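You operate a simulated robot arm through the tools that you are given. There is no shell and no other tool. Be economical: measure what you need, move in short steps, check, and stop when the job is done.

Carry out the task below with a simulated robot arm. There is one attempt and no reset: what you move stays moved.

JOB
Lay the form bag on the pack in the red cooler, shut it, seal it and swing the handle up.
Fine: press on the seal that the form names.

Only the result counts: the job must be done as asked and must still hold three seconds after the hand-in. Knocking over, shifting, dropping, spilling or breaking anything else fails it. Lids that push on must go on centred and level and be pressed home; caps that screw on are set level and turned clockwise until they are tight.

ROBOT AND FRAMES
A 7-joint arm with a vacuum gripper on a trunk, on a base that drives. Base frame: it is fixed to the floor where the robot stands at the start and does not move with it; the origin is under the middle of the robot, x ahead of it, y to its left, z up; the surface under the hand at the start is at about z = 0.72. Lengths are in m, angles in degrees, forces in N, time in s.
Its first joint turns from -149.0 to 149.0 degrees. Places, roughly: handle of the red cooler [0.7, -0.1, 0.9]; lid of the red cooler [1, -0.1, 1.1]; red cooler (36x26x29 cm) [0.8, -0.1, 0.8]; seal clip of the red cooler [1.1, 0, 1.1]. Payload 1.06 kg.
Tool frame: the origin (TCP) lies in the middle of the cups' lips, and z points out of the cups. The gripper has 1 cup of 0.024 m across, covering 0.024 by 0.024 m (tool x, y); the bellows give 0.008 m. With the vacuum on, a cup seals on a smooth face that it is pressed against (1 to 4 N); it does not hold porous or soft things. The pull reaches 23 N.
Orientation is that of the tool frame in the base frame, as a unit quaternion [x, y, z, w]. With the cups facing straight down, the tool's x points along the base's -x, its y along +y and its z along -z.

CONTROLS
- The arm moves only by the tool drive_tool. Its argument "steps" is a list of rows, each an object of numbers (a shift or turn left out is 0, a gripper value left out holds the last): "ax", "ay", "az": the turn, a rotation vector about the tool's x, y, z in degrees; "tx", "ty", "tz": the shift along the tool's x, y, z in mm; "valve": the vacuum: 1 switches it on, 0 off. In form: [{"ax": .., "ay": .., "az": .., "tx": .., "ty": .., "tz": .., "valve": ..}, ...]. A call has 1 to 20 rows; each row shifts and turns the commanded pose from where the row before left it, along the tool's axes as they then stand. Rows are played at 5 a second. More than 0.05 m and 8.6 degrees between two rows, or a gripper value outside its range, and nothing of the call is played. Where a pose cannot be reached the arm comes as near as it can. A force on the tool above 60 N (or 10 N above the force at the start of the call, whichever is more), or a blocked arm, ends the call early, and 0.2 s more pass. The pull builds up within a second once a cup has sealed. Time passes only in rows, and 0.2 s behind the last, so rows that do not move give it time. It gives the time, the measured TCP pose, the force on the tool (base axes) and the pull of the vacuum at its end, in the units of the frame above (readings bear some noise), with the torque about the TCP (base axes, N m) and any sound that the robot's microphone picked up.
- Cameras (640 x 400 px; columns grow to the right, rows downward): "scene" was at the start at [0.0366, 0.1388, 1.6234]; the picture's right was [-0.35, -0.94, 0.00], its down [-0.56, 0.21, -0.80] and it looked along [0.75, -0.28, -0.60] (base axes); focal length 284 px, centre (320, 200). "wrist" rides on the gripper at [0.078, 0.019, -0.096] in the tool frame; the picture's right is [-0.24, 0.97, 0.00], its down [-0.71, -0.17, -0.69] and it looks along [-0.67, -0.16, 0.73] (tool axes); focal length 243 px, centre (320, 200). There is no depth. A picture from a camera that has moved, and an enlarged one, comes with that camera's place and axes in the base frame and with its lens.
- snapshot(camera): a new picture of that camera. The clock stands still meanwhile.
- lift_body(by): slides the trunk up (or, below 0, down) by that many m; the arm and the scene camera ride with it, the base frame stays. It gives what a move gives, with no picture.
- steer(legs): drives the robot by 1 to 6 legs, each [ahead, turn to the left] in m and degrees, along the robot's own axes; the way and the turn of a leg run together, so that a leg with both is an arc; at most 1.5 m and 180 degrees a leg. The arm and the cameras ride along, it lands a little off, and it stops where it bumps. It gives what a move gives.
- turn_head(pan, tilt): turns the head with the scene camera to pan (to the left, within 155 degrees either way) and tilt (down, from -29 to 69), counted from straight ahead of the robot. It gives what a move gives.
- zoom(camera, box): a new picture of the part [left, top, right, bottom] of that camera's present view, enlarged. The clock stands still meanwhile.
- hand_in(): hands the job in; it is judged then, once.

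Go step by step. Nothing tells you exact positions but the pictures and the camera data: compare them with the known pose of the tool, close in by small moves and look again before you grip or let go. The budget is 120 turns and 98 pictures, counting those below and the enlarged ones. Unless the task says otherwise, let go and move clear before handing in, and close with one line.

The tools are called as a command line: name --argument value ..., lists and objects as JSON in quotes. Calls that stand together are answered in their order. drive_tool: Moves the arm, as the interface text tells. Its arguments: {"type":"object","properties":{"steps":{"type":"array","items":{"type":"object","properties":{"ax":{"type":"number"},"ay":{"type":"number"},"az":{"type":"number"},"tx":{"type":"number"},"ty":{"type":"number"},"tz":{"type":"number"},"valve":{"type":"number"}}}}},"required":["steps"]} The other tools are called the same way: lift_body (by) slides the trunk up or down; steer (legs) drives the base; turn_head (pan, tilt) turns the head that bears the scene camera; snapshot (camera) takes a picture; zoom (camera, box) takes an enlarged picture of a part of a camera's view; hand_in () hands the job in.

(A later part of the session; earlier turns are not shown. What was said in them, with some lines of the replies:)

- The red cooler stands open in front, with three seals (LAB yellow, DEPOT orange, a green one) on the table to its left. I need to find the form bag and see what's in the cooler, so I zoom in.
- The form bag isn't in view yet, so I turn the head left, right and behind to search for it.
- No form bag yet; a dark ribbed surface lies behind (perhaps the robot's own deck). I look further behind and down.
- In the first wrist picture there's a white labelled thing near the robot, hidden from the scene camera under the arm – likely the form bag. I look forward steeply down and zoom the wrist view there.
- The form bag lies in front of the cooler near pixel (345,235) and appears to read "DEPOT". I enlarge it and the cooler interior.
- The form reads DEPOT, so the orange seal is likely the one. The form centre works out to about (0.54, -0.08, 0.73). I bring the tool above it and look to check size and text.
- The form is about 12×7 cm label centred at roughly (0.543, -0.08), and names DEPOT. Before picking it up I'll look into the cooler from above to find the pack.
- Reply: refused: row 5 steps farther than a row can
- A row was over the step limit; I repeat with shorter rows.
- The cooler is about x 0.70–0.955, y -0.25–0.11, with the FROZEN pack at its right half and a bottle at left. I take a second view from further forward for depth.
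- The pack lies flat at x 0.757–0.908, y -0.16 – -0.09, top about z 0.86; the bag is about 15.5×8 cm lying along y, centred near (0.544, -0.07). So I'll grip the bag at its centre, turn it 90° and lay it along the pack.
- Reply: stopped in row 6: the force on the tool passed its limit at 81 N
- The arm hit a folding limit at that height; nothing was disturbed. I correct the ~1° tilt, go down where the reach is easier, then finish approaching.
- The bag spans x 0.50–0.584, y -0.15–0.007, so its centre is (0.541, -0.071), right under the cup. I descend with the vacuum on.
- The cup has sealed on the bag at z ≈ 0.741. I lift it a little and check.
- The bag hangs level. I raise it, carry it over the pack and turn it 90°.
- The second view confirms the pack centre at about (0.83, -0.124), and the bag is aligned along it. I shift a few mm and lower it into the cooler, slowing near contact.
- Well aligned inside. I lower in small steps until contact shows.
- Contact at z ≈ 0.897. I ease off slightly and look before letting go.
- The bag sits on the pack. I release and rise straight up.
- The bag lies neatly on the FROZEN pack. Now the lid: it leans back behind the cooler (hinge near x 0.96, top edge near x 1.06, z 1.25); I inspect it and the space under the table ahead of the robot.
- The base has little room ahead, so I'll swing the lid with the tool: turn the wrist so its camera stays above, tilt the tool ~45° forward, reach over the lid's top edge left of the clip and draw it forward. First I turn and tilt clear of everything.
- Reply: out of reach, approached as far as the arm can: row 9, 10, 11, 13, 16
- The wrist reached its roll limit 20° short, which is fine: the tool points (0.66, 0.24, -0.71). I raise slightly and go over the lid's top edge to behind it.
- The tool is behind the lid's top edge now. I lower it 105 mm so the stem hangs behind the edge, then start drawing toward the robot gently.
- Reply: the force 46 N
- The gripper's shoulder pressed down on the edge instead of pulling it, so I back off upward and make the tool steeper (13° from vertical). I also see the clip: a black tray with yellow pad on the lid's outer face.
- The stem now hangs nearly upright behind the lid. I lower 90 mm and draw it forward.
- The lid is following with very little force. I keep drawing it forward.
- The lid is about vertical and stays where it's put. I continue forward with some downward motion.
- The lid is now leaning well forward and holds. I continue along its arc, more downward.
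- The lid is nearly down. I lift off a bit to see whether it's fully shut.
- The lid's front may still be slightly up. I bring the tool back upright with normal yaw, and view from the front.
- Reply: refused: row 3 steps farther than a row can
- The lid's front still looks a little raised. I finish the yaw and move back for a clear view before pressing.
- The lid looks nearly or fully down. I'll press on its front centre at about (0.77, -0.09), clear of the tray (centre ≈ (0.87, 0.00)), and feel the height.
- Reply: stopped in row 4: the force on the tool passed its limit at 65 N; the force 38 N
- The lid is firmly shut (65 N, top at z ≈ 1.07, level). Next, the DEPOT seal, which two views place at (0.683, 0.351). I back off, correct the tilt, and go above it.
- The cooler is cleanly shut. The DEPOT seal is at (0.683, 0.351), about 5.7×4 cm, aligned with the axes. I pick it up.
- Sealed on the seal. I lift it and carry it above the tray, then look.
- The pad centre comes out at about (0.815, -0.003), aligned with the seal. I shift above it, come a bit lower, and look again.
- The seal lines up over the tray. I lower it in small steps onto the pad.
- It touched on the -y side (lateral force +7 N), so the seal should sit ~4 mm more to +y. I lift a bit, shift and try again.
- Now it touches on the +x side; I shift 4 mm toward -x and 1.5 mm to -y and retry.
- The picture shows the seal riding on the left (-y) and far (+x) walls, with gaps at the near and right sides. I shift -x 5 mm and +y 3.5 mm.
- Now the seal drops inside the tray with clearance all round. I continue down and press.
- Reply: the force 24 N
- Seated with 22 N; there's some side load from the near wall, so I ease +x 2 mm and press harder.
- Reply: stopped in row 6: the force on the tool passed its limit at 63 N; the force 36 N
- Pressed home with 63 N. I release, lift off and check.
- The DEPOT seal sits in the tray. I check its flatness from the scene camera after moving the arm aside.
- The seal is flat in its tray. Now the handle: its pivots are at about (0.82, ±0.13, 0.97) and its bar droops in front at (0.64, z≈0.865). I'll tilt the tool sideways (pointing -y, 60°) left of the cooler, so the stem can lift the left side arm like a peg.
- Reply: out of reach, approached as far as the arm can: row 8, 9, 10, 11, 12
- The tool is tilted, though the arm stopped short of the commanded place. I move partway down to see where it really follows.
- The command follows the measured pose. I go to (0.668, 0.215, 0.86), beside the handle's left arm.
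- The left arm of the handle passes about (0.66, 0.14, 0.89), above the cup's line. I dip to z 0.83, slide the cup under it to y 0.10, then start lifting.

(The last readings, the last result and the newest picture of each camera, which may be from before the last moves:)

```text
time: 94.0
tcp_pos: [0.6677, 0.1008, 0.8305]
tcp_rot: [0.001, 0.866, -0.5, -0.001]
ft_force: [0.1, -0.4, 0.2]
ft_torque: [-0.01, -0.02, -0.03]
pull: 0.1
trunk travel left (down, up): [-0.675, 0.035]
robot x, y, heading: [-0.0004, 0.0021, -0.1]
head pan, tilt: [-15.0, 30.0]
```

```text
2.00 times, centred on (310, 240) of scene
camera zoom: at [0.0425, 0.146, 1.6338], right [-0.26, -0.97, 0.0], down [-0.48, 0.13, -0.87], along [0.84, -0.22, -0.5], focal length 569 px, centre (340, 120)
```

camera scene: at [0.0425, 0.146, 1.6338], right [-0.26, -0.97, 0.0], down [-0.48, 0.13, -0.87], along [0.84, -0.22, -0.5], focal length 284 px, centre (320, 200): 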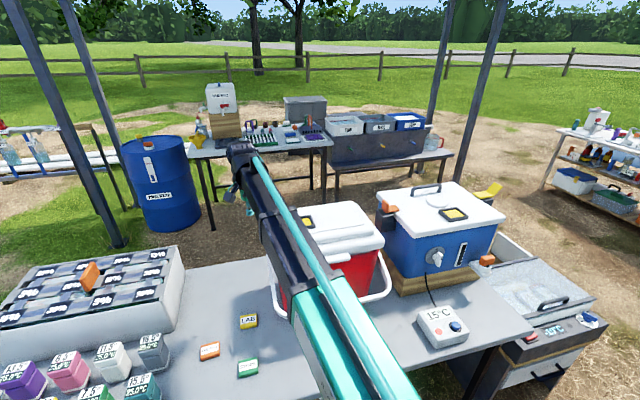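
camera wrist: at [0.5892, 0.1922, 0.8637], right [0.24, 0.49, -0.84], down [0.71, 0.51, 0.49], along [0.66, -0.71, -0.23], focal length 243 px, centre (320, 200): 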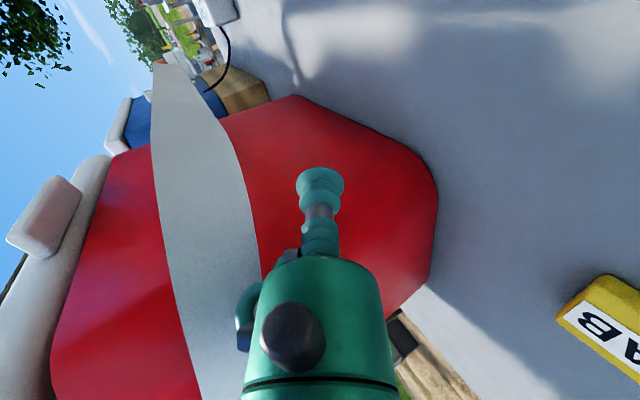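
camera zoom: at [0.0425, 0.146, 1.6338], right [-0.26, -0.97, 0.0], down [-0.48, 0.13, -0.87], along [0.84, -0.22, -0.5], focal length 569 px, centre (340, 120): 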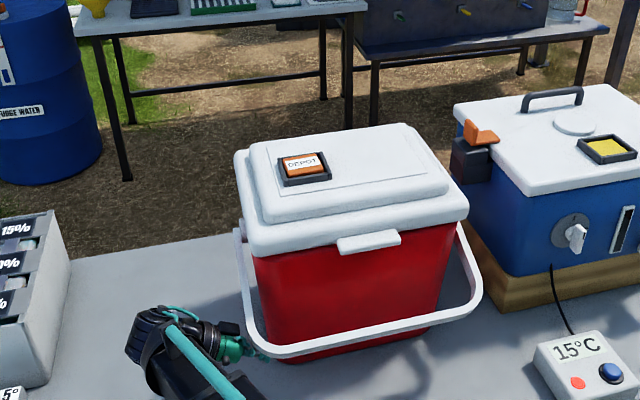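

The cup is under the handle's corner. I now lift along the arc around the pivot (0.824, 0.979), first to horizontal.

drive_tool --steps '[{"tx": -2, "ty": -10.2, "tz": -5.9}, {"ty": -10.2, "tz": -5.9}, {"tx": 9.2, "ty": -14.8, "tz": -8.5}, {"tx": 9.2, "ty": -14.8, "tz": -8.5}, {"tx": 6.2, "ty": -20.4, "tz": -11.8}, {"tx": 6.2, "ty": -20.4, "tz": -11.8}]'

snapshot --camera "wrist"

zoom --camera "scene" --box '[180, 140, 440, 340]'

```text
time: 95.4
tcp_pos: [0.6375, 0.1023, 0.935]
tcp_rot: [0.0, 0.866, -0.501, -0.002]
ft_force: [-1.1, 0.8, -0.4]
ft_torque: [0.0, -0.03, 0.01]
pull: 0.0
trunk travel left (down, up): [-0.675, 0.035]
robot x, y, heading: [-0.0015, 0.0013, -0.3]
head pan, tilt: [-15.0, 30.0]
```

```text
22 pictures are left
camera wrist: at [0.5598, 0.1926, 0.9686], right [0.24, 0.48, -0.84], down [0.71, 0.51, 0.49], along [0.66, -0.71, -0.23], focal length 243 px, centre (320, 200)
```

wrist: 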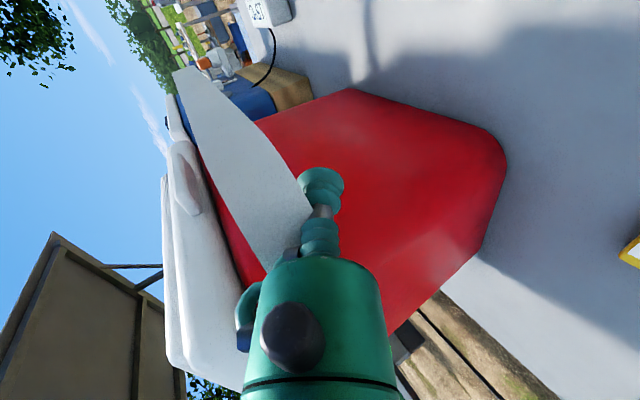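

```text
2.00 times, centred on (310, 240) of scene
camera zoom: at [0.0424, 0.1461, 1.6338], right [-0.26, -0.97, 0.0], down [-0.48, 0.13, -0.87], along [0.84, -0.22, -0.5], focal length 569 px, centre (340, 120)
```

zoom: 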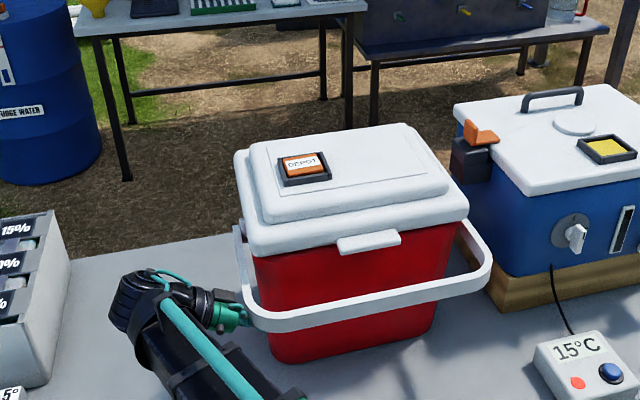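

The handle is rising nicely. I continue the arc to about 45°.

drive_tool --steps '[{"ty": -21.3, "tz": -12.2}, {"ty": -21.3, "tz": -12.2}, {"tx": -6.5, "ty": -20.4, "tz": -11.7}, {"tx": -6.5, "ty": -20.4, "tz": -11.7}, {"tx": -12, "ty": -18.3, "tz": -10.5}, {"tx": -12, "ty": -18.3, "tz": -10.5}]'

zoom --camera "scene" --box '[180, 140, 440, 340]'

snapshot --camera "wrist"

```text
time: 96.8
tcp_pos: [0.6764, 0.1005, 1.0721]
tcp_rot: [0.001, 0.866, -0.5, -0.002]
ft_force: [-0.6, 0.2, -0.6]
ft_torque: [-0.04, -0.03, 0.0]
pull: 0.0
trunk travel left (down, up): [-0.675, 0.035]
robot x, y, heading: [-0.0009, 0.0006, 0.0]
head pan, tilt: [-15.0, 30.0]
```

```text
2.00 times, centred on (310, 240) of scene
camera zoom: at [0.0424, 0.1462, 1.6338], right [-0.26, -0.97, 0.0], down [-0.48, 0.13, -0.87], along [0.84, -0.22, -0.5], focal length 569 px, centre (340, 120)
```

zoom: 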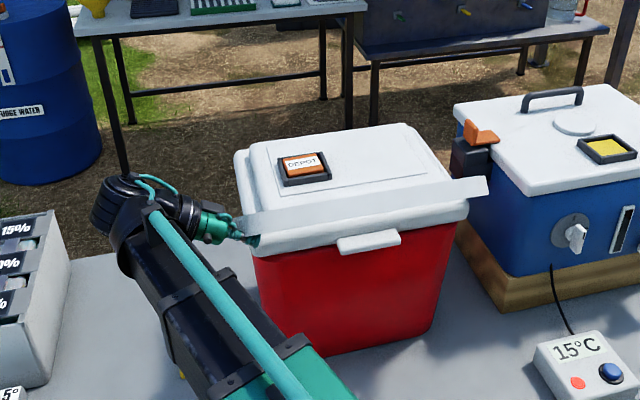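

```text
19 pictures are left
camera wrist: at [0.5968, 0.1921, 1.1051], right [0.24, 0.48, -0.84], down [0.71, 0.51, 0.49], along [0.66, -0.71, -0.23], focal length 243 px, centre (320, 200)
```

wrist: 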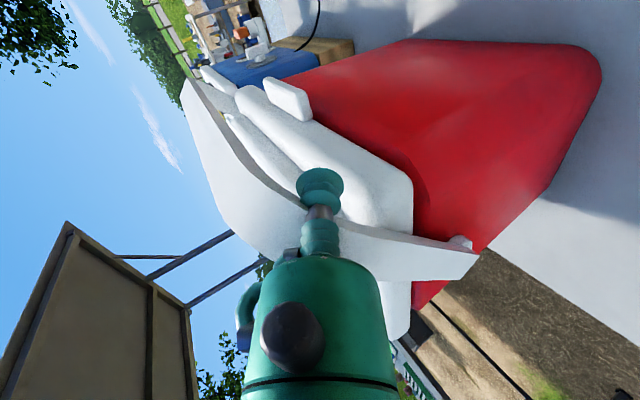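

Handle at roughly 40°. I continue the arc to upright.

drive_tool --steps '[{"tx": -17.5, "ty": -14.8, "tz": -8.5}, {"tx": -17.5, "ty": -14.8, "tz": -8.5}, {"tx": -21, "ty": -10.9, "tz": -6.3}, {"tx": -21, "ty": -10.9, "tz": -6.3}, {"tx": -23.5, "ty": -5.2, "tz": -3}, {"tx": -23.5, "ty": -5.2, "tz": -3}, {}]'

zoom --camera "scene" --box '[180, 140, 440, 340]'

snapshot --camera "wrist"

```text
time: 98.4
tcp_pos: [0.7976, 0.1003, 1.1432]
tcp_rot: [0.001, 0.866, -0.5, -0.002]
ft_force: [0.2, 0.3, -0.1]
ft_torque: [0.01, -0.01, -0.03]
pull: 0.0
trunk travel left (down, up): [-0.675, 0.035]
robot x, y, heading: [-0.0009, 0.0004, -0.2]
head pan, tilt: [-15.0, 30.0]
```

```text
2.00 times, centred on (310, 240) of scene
camera zoom: at [0.0425, 0.1461, 1.6338], right [-0.26, -0.97, 0.0], down [-0.48, 0.13, -0.87], along [0.84, -0.22, -0.5], focal length 569 px, centre (340, 120)
```

zoom: 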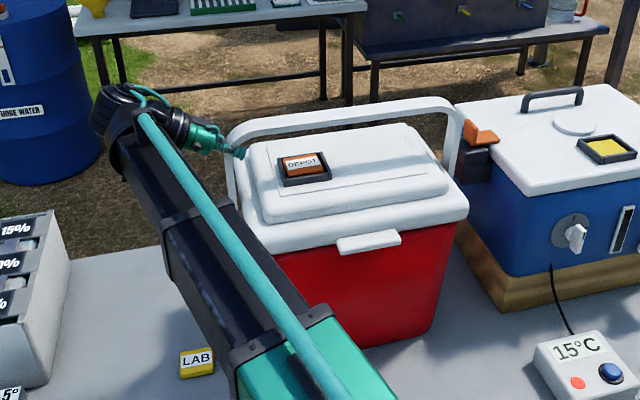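

```text
17 pictures are left
camera wrist: at [0.72, 0.1915, 1.1758], right [0.24, 0.49, -0.84], down [0.71, 0.51, 0.49], along [0.66, -0.71, -0.23], focal length 243 px, centre (320, 200)
```

wrist: 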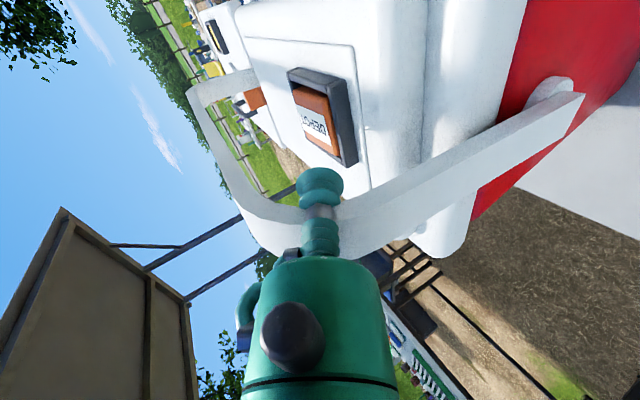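

The handle is a few degrees short of upright. I push 18 mm more, then back away and check that it stays.

drive_tool --steps '[{"tx": -9}, {"tx": -9}, {}, {"tx": 10}, {"tx": 20}, {"tx": 30}, {"tx": 30}, {"tz": -40}, {"tz": -40}]'

snapshot --camera "wrist"

zoom --camera "scene" --box '[180, 140, 440, 340]'

```text
time: 100.4
tcp_pos: [0.7328, 0.1603, 1.1777]
tcp_rot: [-0.001, 0.867, -0.499, 0.005]
ft_force: [3.0, -1.6, -8.9]
ft_torque: [-0.76, -0.57, -0.19]
pull: 0.0
out of reach, approached as far as the arm can: row 9
trunk travel left (down, up): [-0.675, 0.035]
robot x, y, heading: [0.0022, 0.0027, -0.1]
head pan, tilt: [-15.0, 30.0]
```

```text
16 pictures are left
camera wrist: at [0.6524, 0.25, 1.2095], right [0.24, 0.49, -0.84], down [0.7, 0.51, 0.5], along [0.67, -0.71, -0.22], focal length 243 px, centre (320, 200)
```

wrist: 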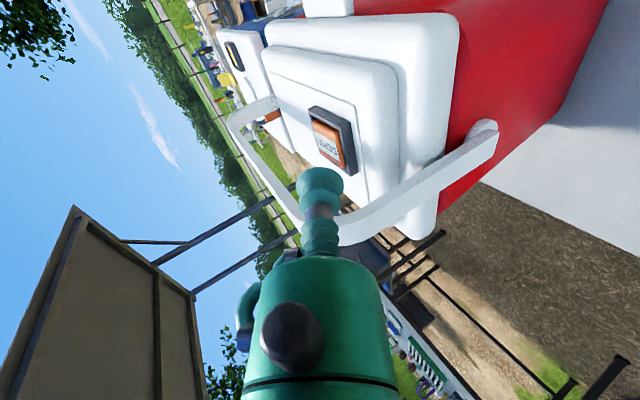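

```text
2.00 times, centred on (310, 240) of scene
camera zoom: at [0.0428, 0.146, 1.6338], right [-0.26, -0.97, 0.0], down [-0.48, 0.13, -0.87], along [0.84, -0.22, -0.5], focal length 569 px, centre (340, 120)
```

zoom: 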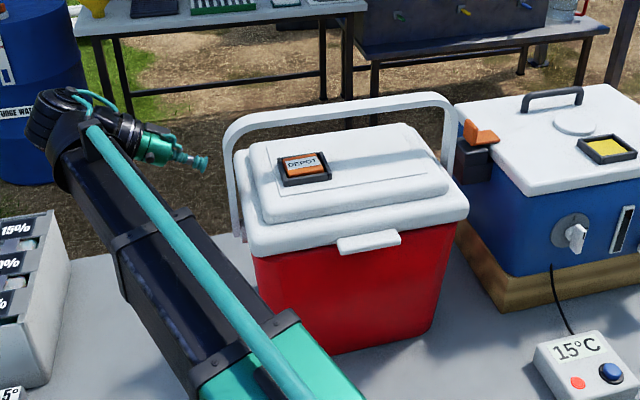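

The handle stands upright on its own and the lid and seal look right. I move the arm to an easier clear pose, and take a last look after some time.

drive_tool --steps '[{"ty": 40}, {"ty": 40}, {"ax": -8}, {"ax": -8}, {"ax": -8}, {"ax": -8}, {"ty": 30}, {"ty": 30}, {}, {}, {}, {}, {}]'

zoom --camera "scene" --box '[180, 140, 440, 340]'

zoom --camera "scene" --box '[270, 180, 350, 230]'

```text
time: 103.2
tcp_pos: [0.7329, 0.2536, 1.0777]
tcp_rot: [0.001, 0.97, -0.242, -0.001]
ft_force: [-1.0, 0.0, -0.7]
ft_torque: [0.0, 0.02, 0.03]
pull: 0.1
trunk travel left (down, up): [-0.675, 0.035]
robot x, y, heading: [0.0028, 0.0005, 0.2]
head pan, tilt: [-15.0, 30.0]
```

```text
2.00 times, centred on (310, 240) of scene
camera zoom: at [0.0425, 0.1461, 1.6338], right [-0.26, -0.97, 0.0], down [-0.48, 0.13, -0.87], along [0.84, -0.22, -0.5], focal length 569 px, centre (340, 120)
```

zoom: 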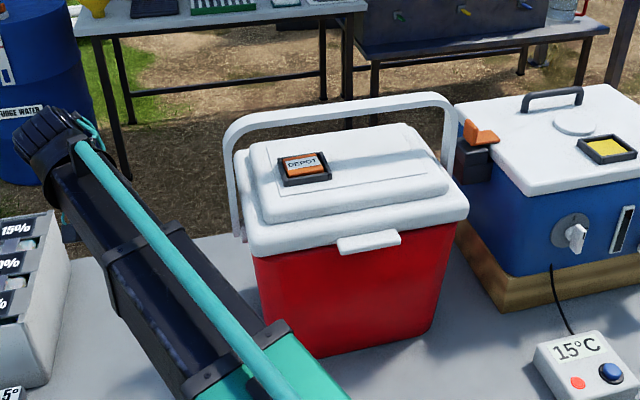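

```text
8.00 times, centred on (310, 205) of scene
camera zoom: at [0.0425, 0.1461, 1.6338], right [-0.26, -0.97, 0.0], down [-0.48, 0.13, -0.87], along [0.84, -0.22, -0.5], focal length 2276 px, centre (400, 160)
```

zoom: 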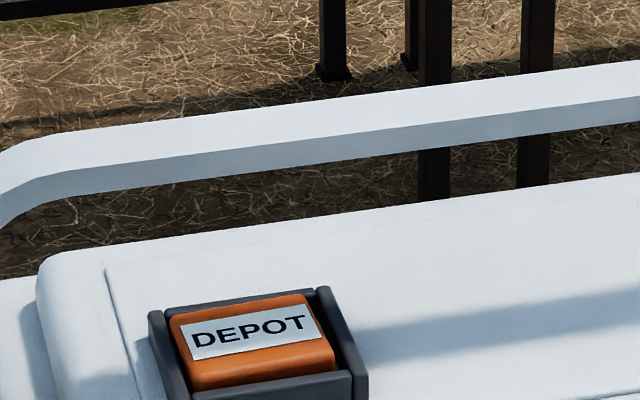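

The cooler is shut with the DEPOT seal in its tray, the handle stands up steadily, and the arm is clear. I hand in.

hand_in

```text
The job is handed in.
```

The form bag is on the frozen pack, the red cooler is shut, the DEPOT seal the form names is pressed into the tray on the lid, and the handle is up; I have handed the job in.
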